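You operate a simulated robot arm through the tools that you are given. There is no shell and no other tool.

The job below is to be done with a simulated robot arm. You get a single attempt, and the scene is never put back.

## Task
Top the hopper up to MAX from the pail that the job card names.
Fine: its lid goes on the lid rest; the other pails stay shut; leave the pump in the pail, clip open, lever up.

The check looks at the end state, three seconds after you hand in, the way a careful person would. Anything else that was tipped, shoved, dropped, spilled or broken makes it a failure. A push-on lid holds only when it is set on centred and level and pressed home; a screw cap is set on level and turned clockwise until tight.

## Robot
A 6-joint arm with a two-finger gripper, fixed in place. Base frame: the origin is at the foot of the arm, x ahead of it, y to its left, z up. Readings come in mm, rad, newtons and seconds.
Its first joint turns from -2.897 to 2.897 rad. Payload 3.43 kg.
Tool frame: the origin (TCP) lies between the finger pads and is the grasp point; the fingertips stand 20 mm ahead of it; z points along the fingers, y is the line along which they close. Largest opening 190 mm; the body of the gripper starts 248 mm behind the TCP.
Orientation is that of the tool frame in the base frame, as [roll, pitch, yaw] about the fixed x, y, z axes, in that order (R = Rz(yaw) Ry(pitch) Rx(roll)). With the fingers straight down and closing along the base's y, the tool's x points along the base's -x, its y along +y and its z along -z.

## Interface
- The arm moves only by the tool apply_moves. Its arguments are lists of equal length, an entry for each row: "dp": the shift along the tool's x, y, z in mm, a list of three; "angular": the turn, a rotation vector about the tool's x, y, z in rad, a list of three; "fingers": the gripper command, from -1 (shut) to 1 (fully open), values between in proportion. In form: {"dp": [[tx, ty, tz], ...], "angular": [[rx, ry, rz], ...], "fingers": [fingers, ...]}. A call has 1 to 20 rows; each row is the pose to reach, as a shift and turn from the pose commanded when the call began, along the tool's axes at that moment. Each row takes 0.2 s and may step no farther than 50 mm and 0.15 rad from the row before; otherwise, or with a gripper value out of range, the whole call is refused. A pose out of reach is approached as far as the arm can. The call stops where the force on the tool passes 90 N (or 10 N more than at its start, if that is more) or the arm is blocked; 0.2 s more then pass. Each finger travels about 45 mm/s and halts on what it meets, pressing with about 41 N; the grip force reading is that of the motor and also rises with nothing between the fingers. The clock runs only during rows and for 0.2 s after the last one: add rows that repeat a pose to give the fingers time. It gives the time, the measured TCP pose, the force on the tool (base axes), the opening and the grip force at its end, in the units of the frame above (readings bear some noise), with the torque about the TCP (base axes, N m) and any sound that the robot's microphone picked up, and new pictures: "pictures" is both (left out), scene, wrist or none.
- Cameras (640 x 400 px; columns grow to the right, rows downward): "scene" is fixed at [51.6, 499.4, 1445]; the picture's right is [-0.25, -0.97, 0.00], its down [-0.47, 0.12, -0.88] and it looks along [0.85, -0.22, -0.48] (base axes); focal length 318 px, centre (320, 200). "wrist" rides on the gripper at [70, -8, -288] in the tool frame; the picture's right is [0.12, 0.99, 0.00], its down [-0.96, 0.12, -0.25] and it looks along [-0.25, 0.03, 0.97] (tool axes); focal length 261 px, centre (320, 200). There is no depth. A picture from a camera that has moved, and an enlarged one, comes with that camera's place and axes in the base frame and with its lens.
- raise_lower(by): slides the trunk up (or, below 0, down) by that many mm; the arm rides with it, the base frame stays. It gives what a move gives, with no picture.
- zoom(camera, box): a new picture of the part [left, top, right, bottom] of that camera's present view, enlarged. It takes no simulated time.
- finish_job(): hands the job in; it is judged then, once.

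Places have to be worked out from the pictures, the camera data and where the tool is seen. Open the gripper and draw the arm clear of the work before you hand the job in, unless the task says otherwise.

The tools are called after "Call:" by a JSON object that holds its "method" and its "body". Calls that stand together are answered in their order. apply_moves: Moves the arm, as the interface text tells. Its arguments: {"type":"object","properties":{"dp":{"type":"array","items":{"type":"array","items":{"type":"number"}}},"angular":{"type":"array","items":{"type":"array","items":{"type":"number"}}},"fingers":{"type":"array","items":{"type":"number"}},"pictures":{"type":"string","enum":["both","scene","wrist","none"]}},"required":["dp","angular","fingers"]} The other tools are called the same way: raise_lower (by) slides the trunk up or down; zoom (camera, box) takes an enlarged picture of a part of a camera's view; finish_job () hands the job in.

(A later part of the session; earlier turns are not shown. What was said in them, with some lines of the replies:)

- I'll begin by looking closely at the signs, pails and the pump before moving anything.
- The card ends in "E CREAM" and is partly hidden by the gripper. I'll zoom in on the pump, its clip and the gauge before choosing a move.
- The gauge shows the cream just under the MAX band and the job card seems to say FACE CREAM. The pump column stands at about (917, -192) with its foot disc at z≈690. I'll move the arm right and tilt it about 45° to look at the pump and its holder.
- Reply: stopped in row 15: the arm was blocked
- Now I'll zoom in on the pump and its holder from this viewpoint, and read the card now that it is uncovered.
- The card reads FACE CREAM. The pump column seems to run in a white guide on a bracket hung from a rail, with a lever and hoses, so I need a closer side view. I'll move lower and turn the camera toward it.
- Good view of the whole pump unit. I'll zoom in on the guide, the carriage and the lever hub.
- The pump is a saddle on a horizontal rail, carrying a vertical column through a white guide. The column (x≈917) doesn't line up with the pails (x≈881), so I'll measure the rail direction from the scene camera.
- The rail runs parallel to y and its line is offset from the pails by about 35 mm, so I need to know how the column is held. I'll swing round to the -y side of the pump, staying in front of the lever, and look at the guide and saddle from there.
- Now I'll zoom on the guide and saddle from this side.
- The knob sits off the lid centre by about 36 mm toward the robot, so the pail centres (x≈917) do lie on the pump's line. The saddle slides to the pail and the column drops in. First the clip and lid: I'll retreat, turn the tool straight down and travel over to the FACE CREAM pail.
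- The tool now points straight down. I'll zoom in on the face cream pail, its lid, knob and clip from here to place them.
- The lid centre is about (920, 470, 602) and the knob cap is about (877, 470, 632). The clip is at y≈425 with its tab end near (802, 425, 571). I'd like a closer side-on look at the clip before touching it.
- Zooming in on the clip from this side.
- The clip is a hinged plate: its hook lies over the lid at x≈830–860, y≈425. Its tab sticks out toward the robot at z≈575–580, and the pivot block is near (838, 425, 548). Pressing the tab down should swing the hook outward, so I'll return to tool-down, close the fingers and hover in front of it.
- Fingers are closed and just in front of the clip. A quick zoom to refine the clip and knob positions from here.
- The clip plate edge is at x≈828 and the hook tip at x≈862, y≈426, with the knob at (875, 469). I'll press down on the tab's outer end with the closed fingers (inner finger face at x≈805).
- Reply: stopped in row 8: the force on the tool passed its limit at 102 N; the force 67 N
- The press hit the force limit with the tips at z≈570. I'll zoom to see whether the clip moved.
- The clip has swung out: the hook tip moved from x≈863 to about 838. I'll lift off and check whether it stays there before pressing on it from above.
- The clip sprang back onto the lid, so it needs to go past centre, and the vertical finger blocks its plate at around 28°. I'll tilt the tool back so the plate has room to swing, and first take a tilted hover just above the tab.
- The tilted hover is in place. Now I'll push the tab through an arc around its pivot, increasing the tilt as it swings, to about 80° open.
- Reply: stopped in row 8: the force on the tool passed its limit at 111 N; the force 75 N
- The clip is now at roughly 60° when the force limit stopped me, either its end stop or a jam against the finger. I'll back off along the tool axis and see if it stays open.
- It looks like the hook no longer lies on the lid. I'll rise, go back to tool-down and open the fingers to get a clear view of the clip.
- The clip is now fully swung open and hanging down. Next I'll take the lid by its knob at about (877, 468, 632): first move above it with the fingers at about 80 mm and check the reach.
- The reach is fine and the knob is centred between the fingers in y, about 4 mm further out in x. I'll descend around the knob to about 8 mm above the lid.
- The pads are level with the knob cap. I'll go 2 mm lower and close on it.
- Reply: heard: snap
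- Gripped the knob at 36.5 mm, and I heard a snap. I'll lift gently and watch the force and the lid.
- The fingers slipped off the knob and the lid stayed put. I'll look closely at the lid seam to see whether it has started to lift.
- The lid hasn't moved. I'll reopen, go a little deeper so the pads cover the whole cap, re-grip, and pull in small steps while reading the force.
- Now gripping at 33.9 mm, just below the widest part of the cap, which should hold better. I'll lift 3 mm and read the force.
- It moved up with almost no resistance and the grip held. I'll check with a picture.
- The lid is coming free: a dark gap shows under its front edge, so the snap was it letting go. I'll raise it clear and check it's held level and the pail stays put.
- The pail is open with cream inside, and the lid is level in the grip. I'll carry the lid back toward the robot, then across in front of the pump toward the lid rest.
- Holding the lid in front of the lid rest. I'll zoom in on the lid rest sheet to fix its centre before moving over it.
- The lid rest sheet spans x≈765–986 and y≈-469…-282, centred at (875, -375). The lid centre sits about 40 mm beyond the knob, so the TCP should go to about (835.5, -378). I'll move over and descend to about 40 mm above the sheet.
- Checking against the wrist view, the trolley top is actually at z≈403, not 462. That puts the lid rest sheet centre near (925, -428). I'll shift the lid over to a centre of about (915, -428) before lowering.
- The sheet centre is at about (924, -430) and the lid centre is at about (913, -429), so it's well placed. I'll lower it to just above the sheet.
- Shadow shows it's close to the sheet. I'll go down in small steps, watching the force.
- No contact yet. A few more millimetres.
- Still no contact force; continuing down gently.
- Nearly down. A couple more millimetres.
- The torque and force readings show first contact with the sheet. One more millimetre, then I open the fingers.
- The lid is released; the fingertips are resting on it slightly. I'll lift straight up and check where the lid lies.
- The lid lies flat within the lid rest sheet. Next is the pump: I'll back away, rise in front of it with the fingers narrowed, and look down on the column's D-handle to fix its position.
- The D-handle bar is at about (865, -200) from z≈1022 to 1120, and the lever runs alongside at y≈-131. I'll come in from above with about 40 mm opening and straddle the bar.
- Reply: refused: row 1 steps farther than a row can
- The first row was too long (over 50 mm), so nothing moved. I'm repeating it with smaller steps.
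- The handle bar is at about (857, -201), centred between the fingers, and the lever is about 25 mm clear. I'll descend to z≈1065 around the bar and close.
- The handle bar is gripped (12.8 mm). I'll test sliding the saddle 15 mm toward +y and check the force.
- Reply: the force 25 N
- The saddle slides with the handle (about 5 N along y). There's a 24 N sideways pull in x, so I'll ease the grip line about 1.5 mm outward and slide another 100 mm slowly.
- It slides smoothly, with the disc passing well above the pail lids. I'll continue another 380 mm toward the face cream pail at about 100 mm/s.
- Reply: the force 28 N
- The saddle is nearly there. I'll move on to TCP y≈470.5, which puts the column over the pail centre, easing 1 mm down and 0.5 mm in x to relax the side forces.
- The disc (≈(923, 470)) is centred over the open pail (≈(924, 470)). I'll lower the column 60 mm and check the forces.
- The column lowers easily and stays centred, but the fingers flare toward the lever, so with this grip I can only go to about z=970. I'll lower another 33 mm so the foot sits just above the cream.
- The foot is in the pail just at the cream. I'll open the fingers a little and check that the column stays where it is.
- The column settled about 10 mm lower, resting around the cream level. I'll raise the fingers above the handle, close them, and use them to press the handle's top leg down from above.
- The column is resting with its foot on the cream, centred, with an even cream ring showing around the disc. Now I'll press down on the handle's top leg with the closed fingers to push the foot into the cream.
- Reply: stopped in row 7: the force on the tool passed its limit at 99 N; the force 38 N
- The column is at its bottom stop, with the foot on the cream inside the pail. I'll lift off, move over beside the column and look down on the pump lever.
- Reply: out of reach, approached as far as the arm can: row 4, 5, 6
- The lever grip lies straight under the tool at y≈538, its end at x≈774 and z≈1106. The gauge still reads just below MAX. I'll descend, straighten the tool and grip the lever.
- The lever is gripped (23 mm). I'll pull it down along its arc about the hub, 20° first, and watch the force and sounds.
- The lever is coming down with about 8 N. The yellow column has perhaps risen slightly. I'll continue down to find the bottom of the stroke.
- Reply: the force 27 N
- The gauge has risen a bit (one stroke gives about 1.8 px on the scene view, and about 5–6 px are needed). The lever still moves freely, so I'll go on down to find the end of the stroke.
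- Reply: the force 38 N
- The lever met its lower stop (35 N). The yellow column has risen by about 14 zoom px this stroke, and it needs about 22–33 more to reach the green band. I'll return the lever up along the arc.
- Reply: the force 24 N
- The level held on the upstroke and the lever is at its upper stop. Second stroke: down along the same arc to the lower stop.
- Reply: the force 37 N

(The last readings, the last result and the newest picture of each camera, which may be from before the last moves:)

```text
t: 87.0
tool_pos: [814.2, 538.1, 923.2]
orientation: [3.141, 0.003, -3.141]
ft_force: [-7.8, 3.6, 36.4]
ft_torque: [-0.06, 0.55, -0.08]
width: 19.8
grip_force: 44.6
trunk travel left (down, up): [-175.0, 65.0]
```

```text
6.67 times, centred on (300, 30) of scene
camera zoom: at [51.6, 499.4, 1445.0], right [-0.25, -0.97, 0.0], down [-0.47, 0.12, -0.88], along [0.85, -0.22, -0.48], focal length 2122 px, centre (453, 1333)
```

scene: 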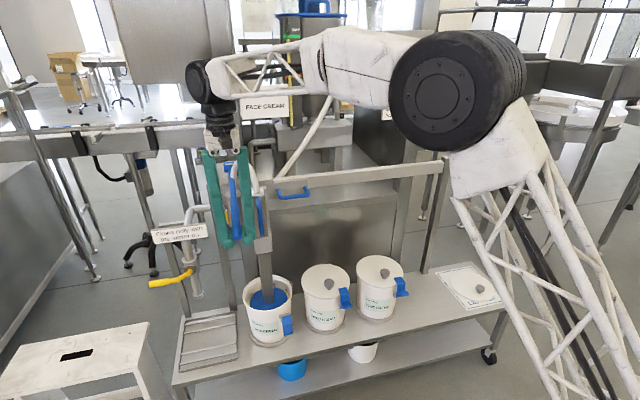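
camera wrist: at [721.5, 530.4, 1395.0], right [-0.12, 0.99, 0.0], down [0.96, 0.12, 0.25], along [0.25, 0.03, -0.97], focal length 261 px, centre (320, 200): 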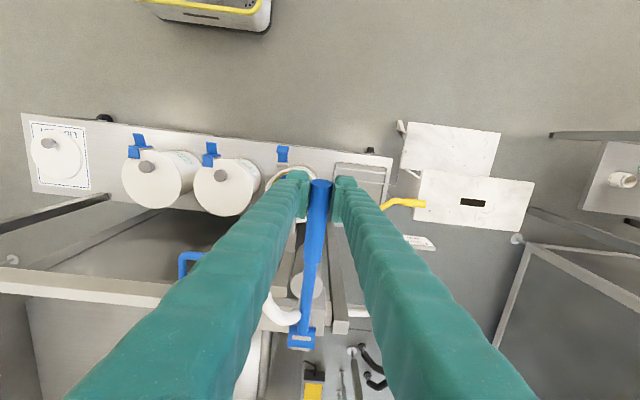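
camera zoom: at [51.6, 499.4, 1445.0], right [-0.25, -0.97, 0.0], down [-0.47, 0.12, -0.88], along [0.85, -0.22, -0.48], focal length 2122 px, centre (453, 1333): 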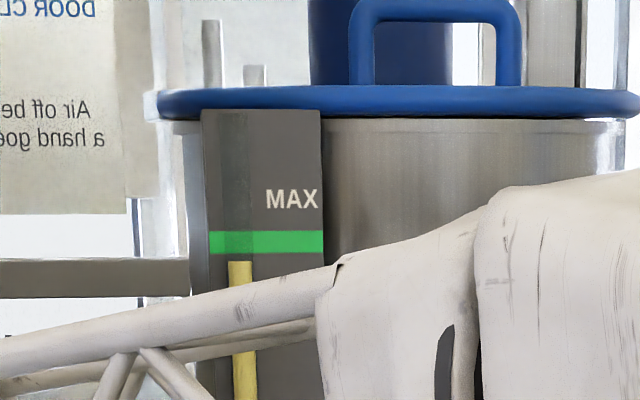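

Level is now 8 px below the green band, and each stroke adds about 14 px. I'll bring the lever up again.

Call:
{"method": "apply_moves", "body": {"dp": [[3.5, 0, -12], [6.8, 0, -22.7], [15.4, 0, -43.4], [22.1, 0, -64.8], [27, 0, -86.7], [29.9, 0, -108.9], [30.9, 0, -131.3], [29.9, 0, -153.7], [27, 0, -175.9], [25, 0, -186], [25, 0, -186]], "angular": [[0, 0, 0], [0, 0, 0], [0, 0, 0], [0, 0, 0], [0, 0, 0], [0, 0, 0], [0, 0, 0], [0, 0, 0], [0, 0, 0], [0, 0, 0], [0, 0, 0]], "fingers": [-1, -1, -1, -1, -1, -1, -1, -1, -1, -1, -1], "pictures": "scene"}}

Call:
{"method": "zoom", "body": {"camera": "scene", "box": [270, 0, 330, 60]}}

```text
t: 89.4
tool_pos: [790.3, 540.5, 1110.7]
orientation: [3.141, 0.002, -3.138]
ft_force: [-4.4, 1.7, -21.2]
ft_torque: [0.03, -0.61, 0.03]
width: 22.7
grip_force: 44.8
trunk travel left (down, up): [-175.0, 65.0]
```

scene: 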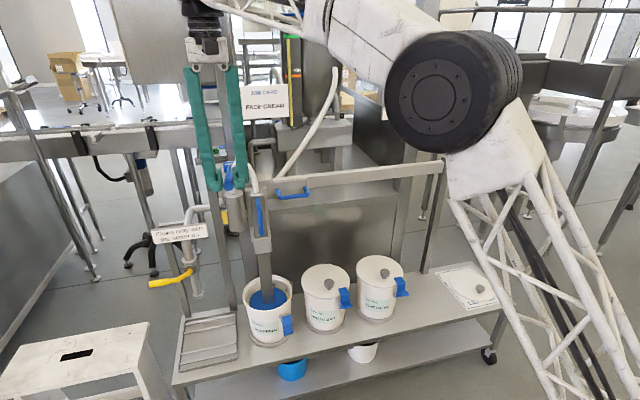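

```text
6.67 times, centred on (300, 30) of scene
camera zoom: at [51.6, 499.4, 1445.0], right [-0.25, -0.97, 0.0], down [-0.47, 0.12, -0.88], along [0.85, -0.22, -0.48], focal length 2122 px, centre (453, 1333)
```

zoom: 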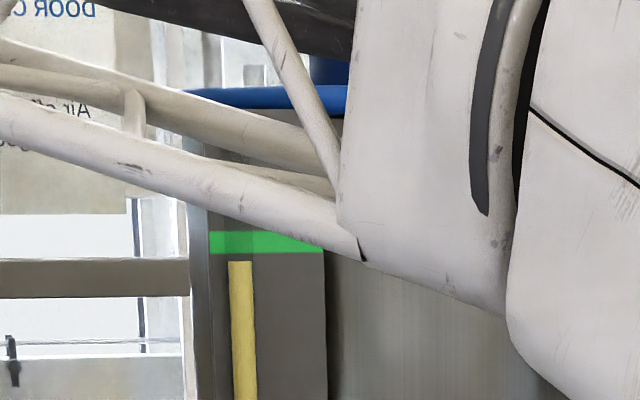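

Third stroke down.

Call:
{"method": "apply_moves", "body": {"dp": [[2, 0, 10.1], [4.9, 0, 32.3], [5.9, 0, 54.7], [4.9, 0, 77.1], [2, 0, 99.3], [-2.9, 0, 121.2], [-9.6, 0, 142.6], [-18.2, 0, 163.3], [-22, 0, 175], [-25, 0, 186]], "angular": [[0, 0, 0], [0, 0, 0], [0, 0, 0], [0, 0, 0], [0, 0, 0], [0, 0, 0], [0, 0, 0], [0, 0, 0], [0, 0, 0], [0, 0, 0]], "fingers": [-1, -1, -1, -1, -1, -1, -1, -1, -1, -1], "pictures": "scene"}}

Call:
{"method": "zoom", "body": {"camera": "scene", "box": [270, 0, 330, 60]}}

Call:
{"method": "zoom", "body": {"camera": "scene", "box": [285, 25, 305, 45]}}

```text
t: 91.6
tool_pos: [817.6, 538.6, 922.2]
orientation: [3.14, 0.003, -3.141]
ft_force: [-9.5, 5.8, 35.7]
ft_torque: [0.0, 0.59, -0.09]
width: 19.8
grip_force: 44.8
trunk travel left (down, up): [-175.0, 65.0]
```

scene: 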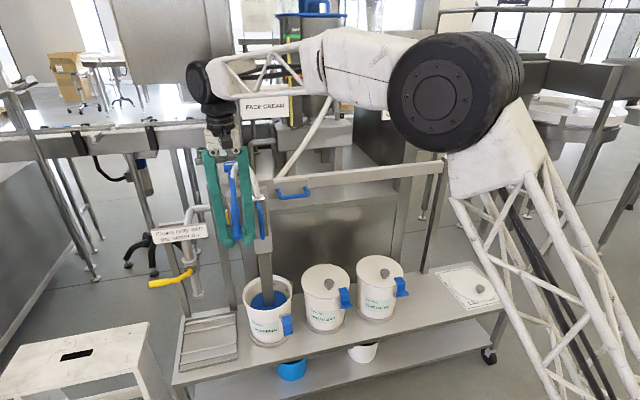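

```text
6.67 times, centred on (300, 30) of scene
camera zoom: at [51.6, 499.4, 1445.0], right [-0.25, -0.97, 0.0], down [-0.47, 0.12, -0.88], along [0.85, -0.22, -0.48], focal length 2122 px, centre (453, 1333)
```

zoom: 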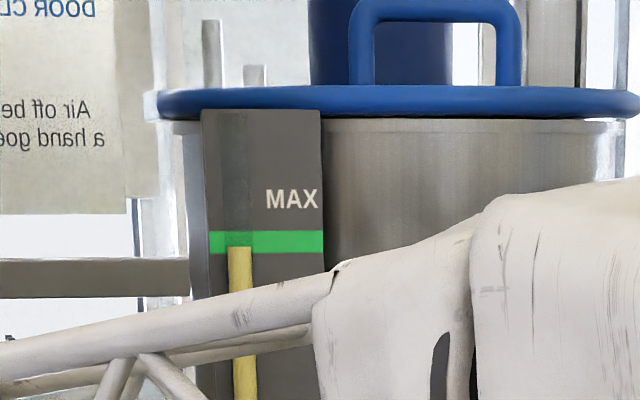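

```text
16.00 times, centred on (295, 35) of scene
camera zoom: at [51.6, 499.4, 1445.0], right [-0.25, -0.97, 0.0], down [-0.47, 0.12, -0.88], along [0.85, -0.22, -0.48], focal length 5093 px, centre (720, 2840)
```

zoom: 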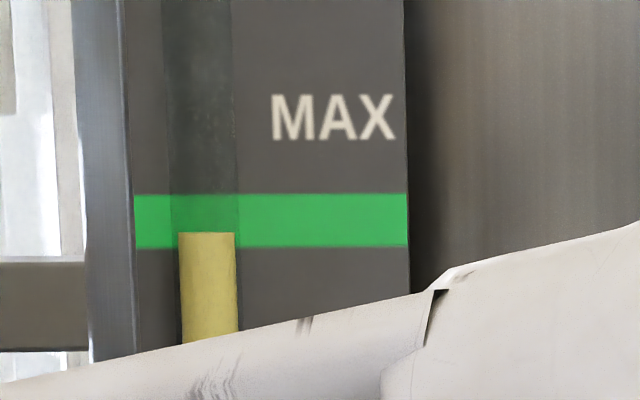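

The level is now inside the green band, in its lower third. Lever up again, then I'll add a part stroke to bring it to the band's middle.

Call:
{"method": "apply_moves", "body": {"dp": [[3.5, 0, -12], [6.8, 0, -22.7], [15.4, 0, -43.4], [22.1, 0, -64.8], [27, 0, -86.7], [29.9, 0, -108.9], [30.9, 0, -131.3], [29.9, 0, -153.7], [27, 0, -175.9], [25, 0, -186], [25, 0, -186]], "angular": [[0, 0, 0], [0, 0, 0], [0, 0, 0], [0, 0, 0], [0, 0, 0], [0, 0, 0], [0, 0, 0], [0, 0, 0], [0, 0, 0], [0, 0, 0], [0, 0, 0]], "fingers": [-1, -1, -1, -1, -1, -1, -1, -1, -1, -1, -1], "pictures": "scene"}}

Call:
{"method": "zoom", "body": {"camera": "scene", "box": [285, 25, 305, 45]}}

Call:
{"method": "zoom", "body": {"camera": "scene", "box": [190, 130, 320, 360]}}

```text
t: 94.0
tool_pos: [791.8, 535.0, 1111.4]
orientation: [3.14, 0.003, -3.141]
ft_force: [-2.5, 7.4, -10.7]
ft_torque: [0.0, 0.14, -0.21]
width: 22.8
grip_force: 44.7
trunk travel left (down, up): [-175.0, 65.0]
```

scene: 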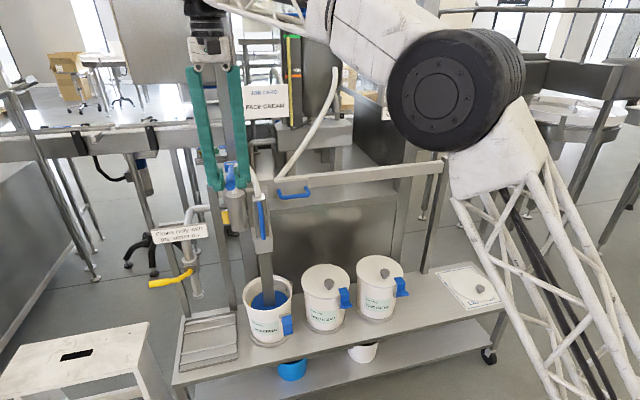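

```text
16.00 times, centred on (295, 35) of scene
camera zoom: at [51.6, 499.4, 1445.0], right [-0.25, -0.97, 0.0], down [-0.47, 0.12, -0.88], along [0.85, -0.22, -0.48], focal length 5093 px, centre (720, 2840)
```

zoom: 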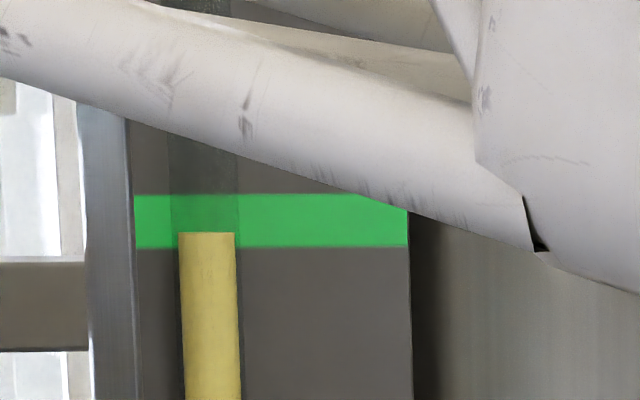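

```text
1.74 times, centred on (255, 245) of scene
camera zoom: at [51.6, 499.4, 1445.0], right [-0.25, -0.97, 0.0], down [-0.47, 0.12, -0.88], along [0.85, -0.22, -0.48], focal length 554 px, centre (433, 122)
```

zoom: 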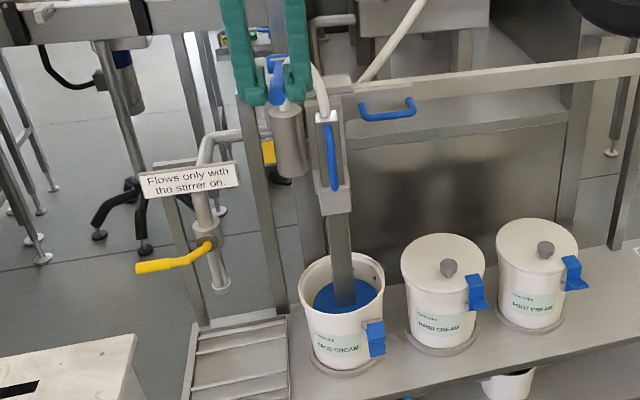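

Level unchanged on the upstroke, at about 28% of the band height. I'll do a part stroke of about 15° to bring it to the middle of the band.

Call:
{"method": "apply_moves", "body": {"dp": [[2, 0, 10.1], [3.6, 0, 21], [4.9, 0, 32.3], [5.6, 0, 43.5], [5.9, 0, 54.7], [5.7, 0, 64], [5.7, 0, 64]], "angular": [[0, 0, 0], [0, 0, 0], [0, 0, 0], [0, 0, 0], [0, 0, 0], [0, 0, 0], [0, 0, 0]], "fingers": [-1, -1, -1, -1, -1, -1, -1], "pictures": "scene"}}

Call:
{"method": "zoom", "body": {"camera": "scene", "box": [285, 25, 305, 45]}}

```text
t: 95.6
tool_pos: [784.8, 537.4, 1042.3]
orientation: [3.141, 0.001, 3.141]
ft_force: [8.1, 6.7, 10.9]
ft_torque: [0.08, -1.34, 0.08]
width: 22.4
grip_force: 45.0
trunk travel left (down, up): [-175.0, 65.0]
```

scene: 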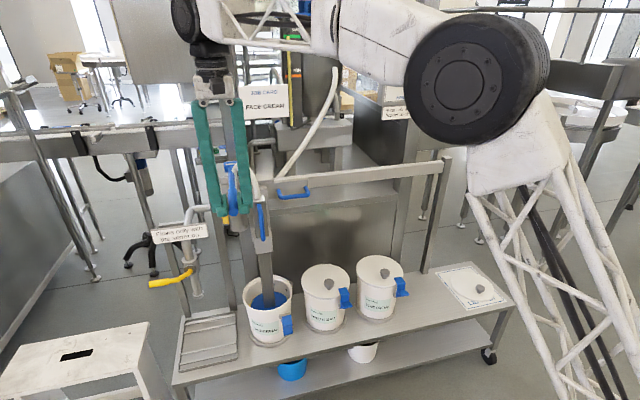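

```text
16.00 times, centred on (295, 35) of scene
camera zoom: at [51.6, 499.4, 1445.0], right [-0.25, -0.97, 0.0], down [-0.47, 0.12, -0.88], along [0.85, -0.22, -0.48], focal length 5093 px, centre (720, 2840)
```

zoom: 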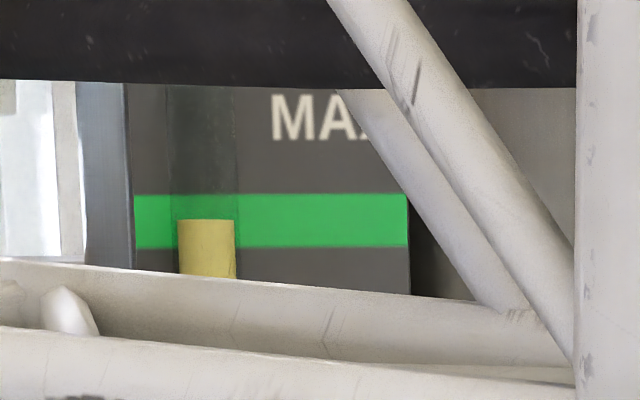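

The level is now right at the middle of the MAX band. I'll bring the lever fully up to its stop.

Call:
{"method": "apply_moves", "body": {"dp": [[0.2, 0, -9], [-0.1, 0, -20.5], [-0.8, 0, -31.7], [-2.1, 0, -43], [-3.7, 0, -54], [-5.2, 0, -62], [-5.7, 0, -65], [-5.7, 0, -65]], "angular": [[0, 0, 0], [0, 0, 0], [0, 0, 0], [0, 0, 0], [0, 0, 0], [0, 0, 0], [0, 0, 0], [0, 0, 0]], "fingers": [-1, -1, -1, -1, -1, -1, -1, -1], "pictures": "both"}}

Call:
{"method": "zoom", "body": {"camera": "scene", "box": [285, 25, 305, 45]}}

Call:
{"method": "zoom", "body": {"camera": "wrist", "box": [240, 120, 400, 260]}}

```text
t: 97.4
tool_pos: [791.9, 536.7, 1109.9]
orientation: [-3.14, 0.002, -3.14]
ft_force: [-9.0, 4.5, 4.4]
ft_torque: [0.01, 0.49, 0.0]
width: 20.0
grip_force: 45.1
trunk travel left (down, up): [-175.0, 65.0]
camera wrist: at [720.4, 530.0, 1396.7], right [-0.12, 0.99, 0.0], down [0.96, 0.12, 0.25], along [0.25, 0.03, -0.97], focal length 261 px, centre (320, 200)
```

scene: 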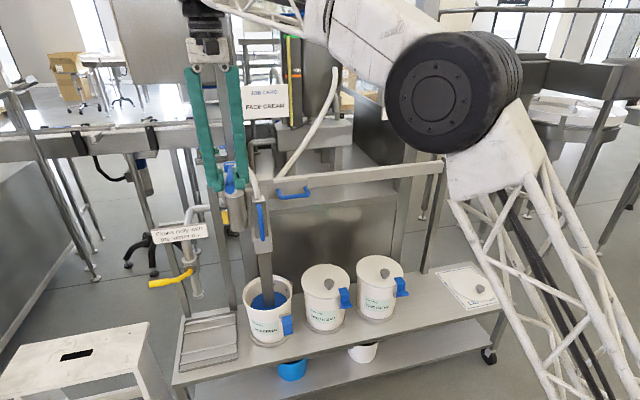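
wrist: 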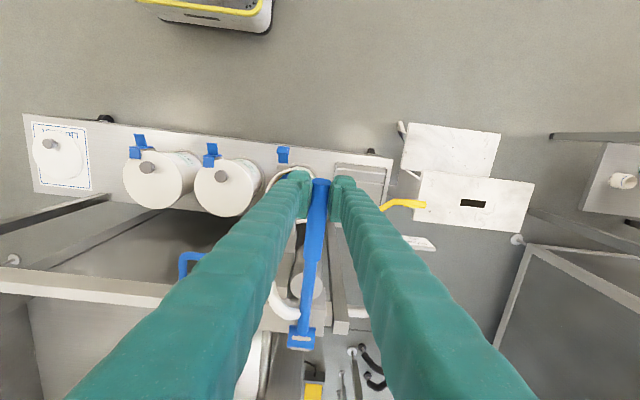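

```text
16.00 times, centred on (295, 35) of scene
camera zoom: at [51.6, 499.4, 1445.0], right [-0.25, -0.97, 0.0], down [-0.47, 0.12, -0.88], along [0.85, -0.22, -0.48], focal length 5093 px, centre (720, 2840)
```

zoom: 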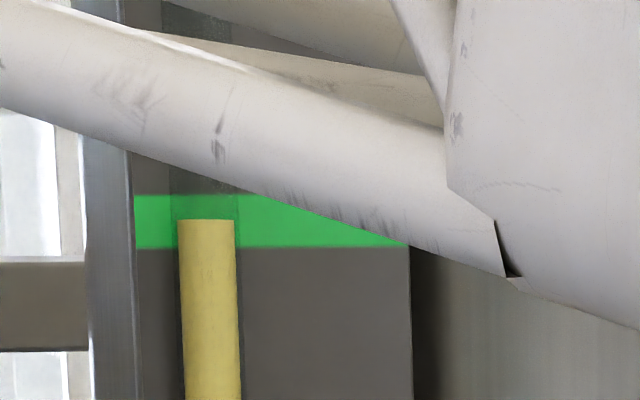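

```text
2.86 times, centred on (320, 190) of wrist
camera zoom: at [720.4, 530.0, 1396.7], right [-0.12, 0.99, 0.0], down [0.96, 0.12, 0.25], along [0.25, 0.03, -0.97], focal length 745 px, centre (320, 229)
```

zoom: 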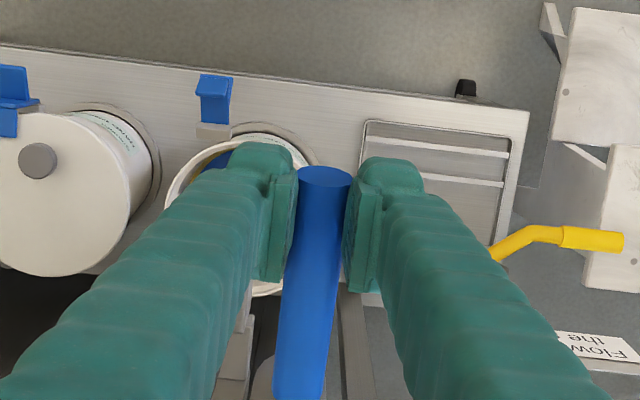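

The lever is essentially up, but the reading doesn't show it pressed on the stop. I'll pull up a few more millimetres to be sure.

Call:
{"method": "apply_moves", "body": {"dp": [[0, 0, -3], [-0.5, 0, -6], [-0.5, 0, -6]], "angular": [[0, 0, 0], [0, 0, 0], [0, 0, 0]], "fingers": [-1, -1, -1], "pictures": "none"}}

```text
t: 98.2
tool_pos: [791.7, 536.9, 1115.5]
orientation: [-3.141, 0.002, -3.14]
ft_force: [2.3, 1.2, 3.4]
ft_torque: [0.03, -0.01, -0.03]
width: 0.0
grip_force: 34.5
trunk travel left (down, up): [-175.0, 65.0]
```

The fingers slipped off the lever's top. I'll look at where the lever is now.

Call:
{"method": "apply_moves", "body": {"dp": [[0, 0, -15], [0, 0, -35], [0, 0, -55], [0, 0, -55], [0, 0, -55], [0, 0, -55]], "angular": [[0, 0, 0], [0, 0, 0], [0, 0, 0], [0, 0, 0], [0, 0, 0], [0, 0, 0]], "fingers": [-1, -0.7, -0.37, -0.37, -0.37, -0.37], "pictures": "both"}}

Call:
{"method": "zoom", "body": {"camera": "wrist", "box": [240, 120, 400, 260]}}

Call:
{"method": "zoom", "body": {"camera": "scene", "box": [190, 130, 320, 360]}}

Call:
{"method": "zoom", "body": {"camera": "scene", "box": [210, 140, 280, 200]}}

```text
t: 99.6
tool_pos: [791.5, 539.1, 1170.8]
orientation: [-3.141, 0.001, -3.14]
ft_force: [-0.1, 1.1, 0.8]
ft_torque: [0.0, 0.0, -0.01]
width: 59.9
grip_force: 0.1
trunk travel left (down, up): [-175.0, 65.0]
camera wrist: at [721.3, 531.7, 1456.5], right [-0.12, 0.99, 0.0], down [0.96, 0.12, 0.25], along [0.25, 0.03, -0.97], focal length 261 px, centre (320, 200)
```

scene: 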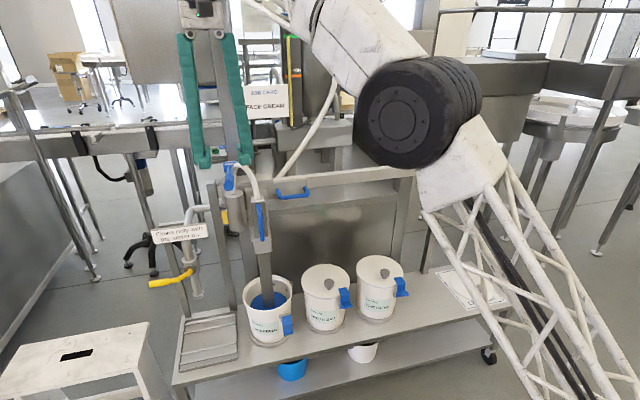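
wrist: 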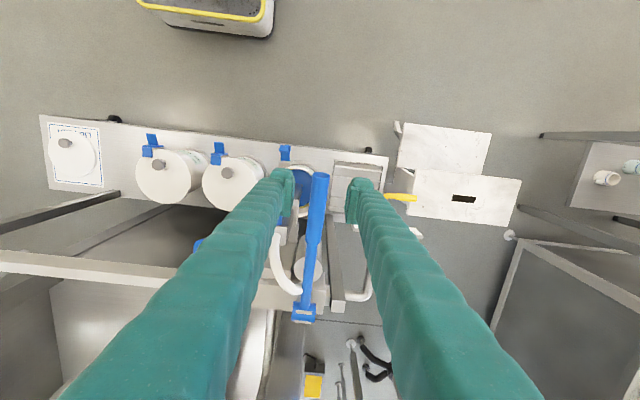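

```text
2.86 times, centred on (320, 190) of wrist
camera zoom: at [721.3, 531.7, 1456.5], right [-0.12, 0.99, 0.0], down [0.96, 0.12, 0.25], along [0.25, 0.03, -0.97], focal length 745 px, centre (320, 229)
```

zoom: 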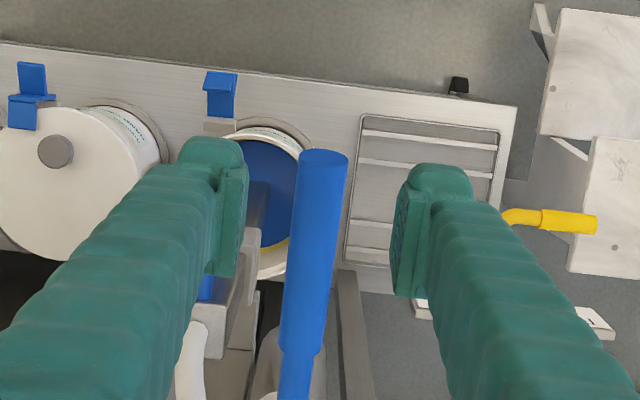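

```text
1.74 times, centred on (255, 245) of scene
camera zoom: at [51.6, 499.4, 1445.0], right [-0.25, -0.97, 0.0], down [-0.47, 0.12, -0.88], along [0.85, -0.22, -0.48], focal length 554 px, centre (433, 122)
```

zoom: 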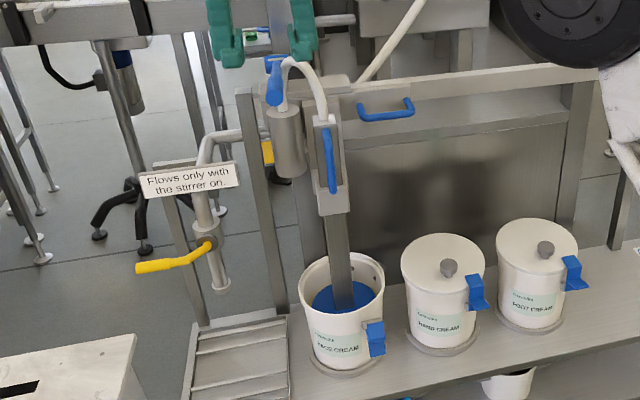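

```text
6.67 times, centred on (245, 170) of scene
camera zoom: at [51.6, 499.4, 1445.0], right [-0.25, -0.97, 0.0], down [-0.47, 0.12, -0.88], along [0.85, -0.22, -0.48], focal length 2122 px, centre (820, 400)
```

zoom: 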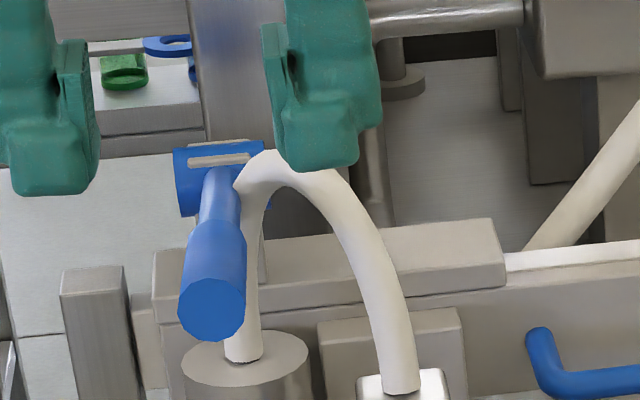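

The lever is up, but could be a few millimetres below its stop after the slip. I'll re-grip it on centre and lift to the stop, checking for resistance.

Call:
{"method": "apply_moves", "body": {"dp": [[0, 0, 25], [0, 0, 50], [0, 0, 68], [0, 0, 68], [0, 0, 68], [0, 0, 68], [0, 0, 66], [0, 0, 64]], "angular": [[0, 0, 0], [0, 0, 0], [0, 0, 0], [0, 0, 0], [0, 0, 0], [0, 0, 0], [0, 0, 0], [0, 0, 0]], "fingers": [-0.37, -0.37, -0.37, -1, -1, -1, -1, -1], "pictures": "none"}}

```text
t: 101.4
tool_pos: [794.1, 539.0, 1100.6]
orientation: [-3.137, -0.002, -3.141]
ft_force: [1.2, 0.2, -30.1]
ft_torque: [0.01, 0.15, 0.03]
width: 22.8
grip_force: 44.9
trunk travel left (down, up): [-175.0, 65.0]
```

That gives 30 N of resistance, so the lever is at its upper stop. I'll relax the pull and open the fingers, then rise clear.

Call:
{"method": "apply_moves", "body": {"dp": [[0, 0, 2], [0, 0, 2.5], [0, 0, 2.5], [0, 0, 2.5], [0, 0, 2.5], [0, 0, -20], [0, 0, -50], [0, 0, -80]], "angular": [[0, 0, 0], [0, 0, 0], [0, 0, 0], [0, 0, 0], [0, 0, 0], [0, 0, 0], [0, 0, 0], [0, 0, 0]], "fingers": [-1, -1, -0.6, -0.37, -0.37, -0.37, -0.37, -0.37], "pictures": "both"}}

Call:
{"method": "zoom", "body": {"camera": "scene", "box": [210, 140, 280, 200]}}

Call:
{"method": "zoom", "body": {"camera": "scene", "box": [285, 25, 305, 45]}}

Call:
{"method": "zoom", "body": {"camera": "scene", "box": [230, 240, 330, 350]}}

```text
t: 103.2
tool_pos: [790.0, 536.1, 1185.9]
orientation: [3.14, 0.005, -3.142]
ft_force: [-1.2, 1.0, -0.3]
ft_torque: [0.04, -0.05, -0.01]
width: 59.8
grip_force: 0.2
trunk travel left (down, up): [-175.0, 65.0]
camera wrist: at [720.2, 526.8, 1472.7], right [-0.12, 0.99, 0.0], down [0.96, 0.12, 0.25], along [0.25, 0.03, -0.97], focal length 261 px, centre (320, 200)
```

scene: 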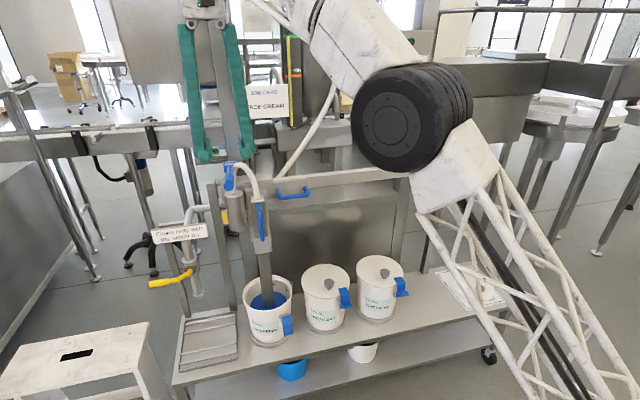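
wrist: 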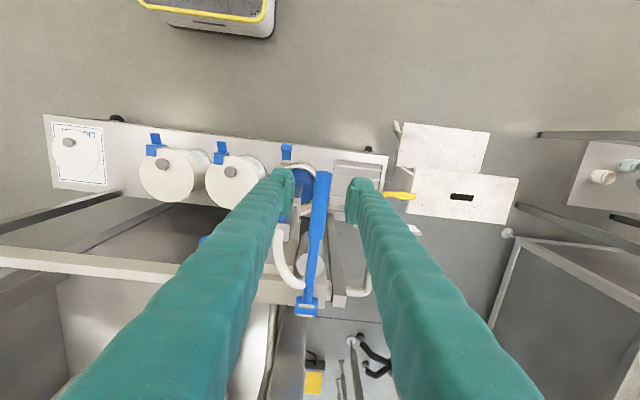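

```text
6.67 times, centred on (245, 170) of scene
camera zoom: at [51.6, 499.4, 1445.0], right [-0.25, -0.97, 0.0], down [-0.47, 0.12, -0.88], along [0.85, -0.22, -0.48], focal length 2122 px, centre (820, 400)
```

zoom: 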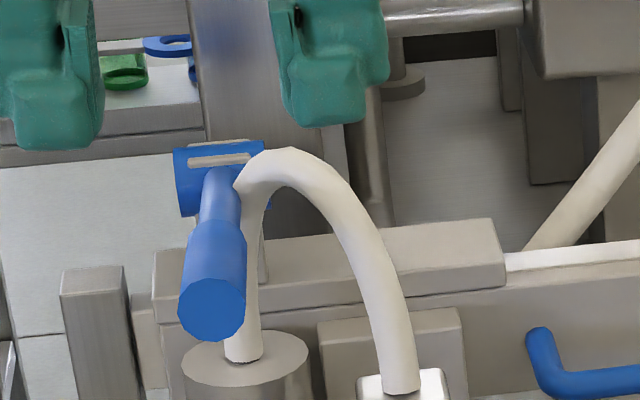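

```text
16.00 times, centred on (295, 35) of scene
camera zoom: at [51.6, 499.4, 1445.0], right [-0.25, -0.97, 0.0], down [-0.47, 0.12, -0.88], along [0.85, -0.22, -0.48], focal length 5093 px, centre (720, 2840)
```

zoom: 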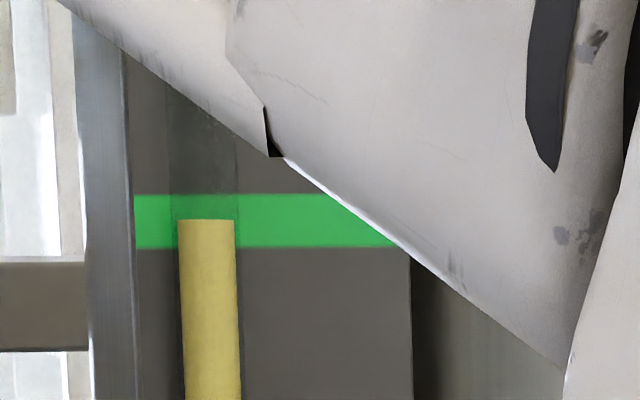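

```text
3.64 times, centred on (280, 295) of scene
camera zoom: at [51.6, 499.4, 1445.0], right [-0.25, -0.97, 0.0], down [-0.47, 0.12, -0.88], along [0.85, -0.22, -0.48], focal length 1158 px, centre (466, -146)
```

zoom: 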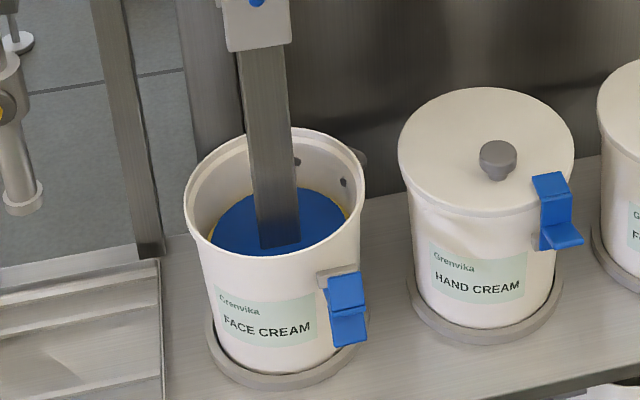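

Everything reads right: level mid-band at MAX, lever at its upper stop, pump foot in the pail, clip open. I'll draw the arm back and up, clear of the work, with the gripper open.

Call:
{"method": "apply_moves", "body": {"dp": [[15, -12, -20], [40, -32, -38], [72, -60, -56], [104, -88, -74], [136, -116, -92], [168, -144, -106], [190, -163, -114], [190, -163, -114], [190, -163, -114], [190, -163, -114], [190, -163, -114]], "angular": [[0, 0, 0], [0, 0, 0], [0, 0, 0], [0, 0, 0], [0, 0, 0], [0, 0, 0], [0, 0, 0], [0, 0, 0], [0, 0, 0], [0, 0, 0], [0, 0, 0]], "fingers": [-0.37, -0.37, -0.37, 0, 0.5, 1, 1, 1, 1, 1, 1], "pictures": "both"}}

Call:
{"method": "zoom", "body": {"camera": "scene", "box": [190, 130, 350, 360]}}

Call:
{"method": "zoom", "body": {"camera": "scene", "box": [400, 220, 530, 340]}}

Call:
{"method": "zoom", "body": {"camera": "scene", "box": [260, 0, 340, 130]}}

```text
t: 105.6
tool_pos: [601.6, 373.2, 1302.1]
orientation: [3.141, 0.001, -3.139]
ft_force: [0.3, 0.0, -1.2]
ft_torque: [0.01, -0.01, 0.03]
width: 189.7
grip_force: 0.1
out of reach, approached as far as the arm can: row 1
trunk travel left (down, up): [-175.0, 65.0]
camera wrist: at [531.1, 365.7, 1588.4], right [-0.12, 0.99, 0.0], down [0.96, 0.12, 0.25], along [0.25, 0.03, -0.97], focal length 261 px, centre (320, 200)
```

scene: 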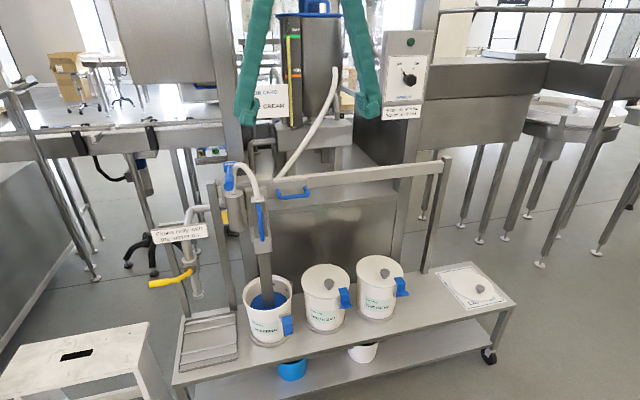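
wrist: 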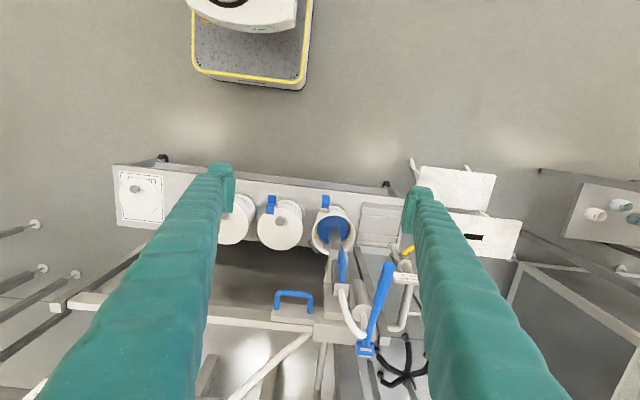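

```text
1.74 times, centred on (270, 245) of scene
camera zoom: at [51.6, 499.4, 1445.0], right [-0.25, -0.97, 0.0], down [-0.47, 0.12, -0.88], along [0.85, -0.22, -0.48], focal length 554 px, centre (407, 122)
```

zoom: 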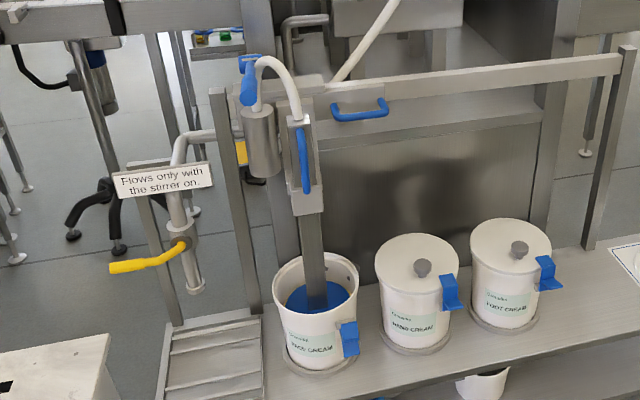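

```text
3.33 times, centred on (465, 280) of scene
camera zoom: at [51.6, 499.4, 1445.0], right [-0.25, -0.97, 0.0], down [-0.47, 0.12, -0.88], along [0.85, -0.22, -0.48], focal length 1061 px, centre (-163, -67)
```

zoom: 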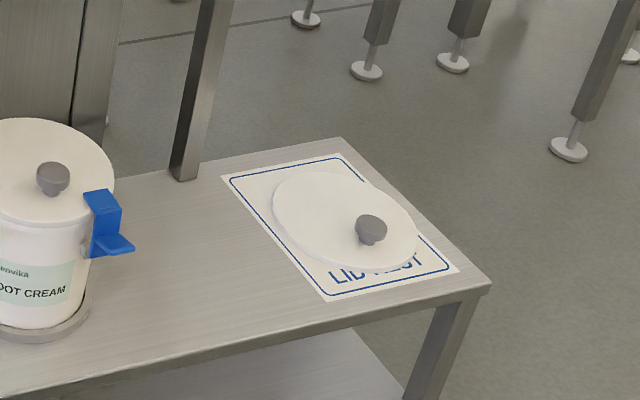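

```text
3.08 times, centred on (300, 65) of scene
camera zoom: at [51.6, 499.4, 1445.0], right [-0.25, -0.97, 0.0], down [-0.47, 0.12, -0.88], along [0.85, -0.22, -0.48], focal length 980 px, centre (382, 615)
```

zoom: 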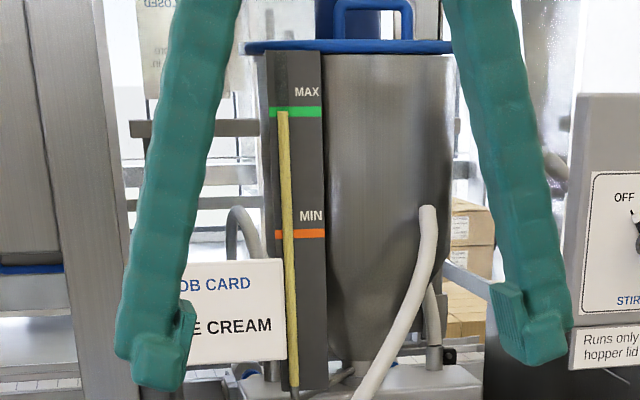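

Before handing in, one last look at the lid on its rest and at the pump from above.

Call:
{"method": "zoom", "body": {"camera": "wrist", "box": [90, 140, 190, 240]}}

Call:
{"method": "zoom", "body": {"camera": "wrist", "box": [230, 170, 430, 370]}}

```text
4.00 times, centred on (140, 190) of wrist
camera zoom: at [531.1, 365.7, 1588.4], right [-0.12, 0.99, 0.0], down [0.96, 0.12, 0.25], along [0.25, 0.03, -0.97], focal length 1043 px, centre (1040, 240)
```

zoom: 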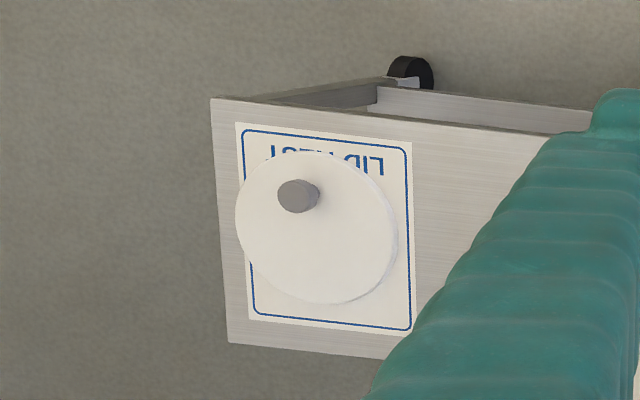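

```text
2.00 times, centred on (330, 270) of wrist
camera zoom: at [531.1, 365.7, 1588.4], right [-0.12, 0.99, 0.0], down [0.96, 0.12, 0.25], along [0.25, 0.03, -0.97], focal length 521 px, centre (300, 60)
```

zoom: 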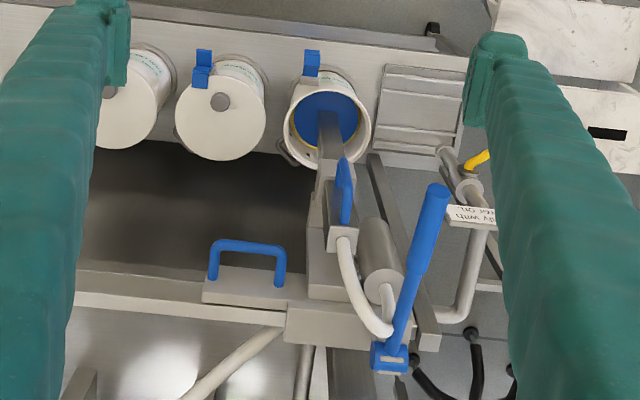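

The lid is wholly on the rest, the pump foot is in the face cream pail and its clip is open. The lever is up, the gauge is mid-band at MAX, the other pails are shut, and the arm is clear with the gripper open. Handing in.

Call:
{"method": "finish_job", "body": {}}

```text
The job is handed in.
```

The hopper is topped up to MAX from the FACE CREAM pail, the one the job card names, and the job is handed in. At hand-in the pictures showed:

- **Hopper:** the gauge sits in the middle of the green MAX band, after three full pump strokes and one part stroke.
- **Pump:** it is in the face cream pail with its foot down in the cream. The pail clip is open and the lever is up against its stop.
- **Lid:** it lies flat on the lid rest, roughly 10 mm inside the edge on its tighter side. It slid a few millimetres sideways when I let go of it.
- **Other pails:** hand cream and foot cream are still shut with their clips on.
- **Arm:** it is drawn back clear with the gripper open.

Nothing looked spilled, tipped or moved that shouldn't have been. A few presses reached the arm's force limit: two on the clip and one checking the pump was fully down. The grip also slipped once each on the lid knob and the lever. I saw no damage from any of these.
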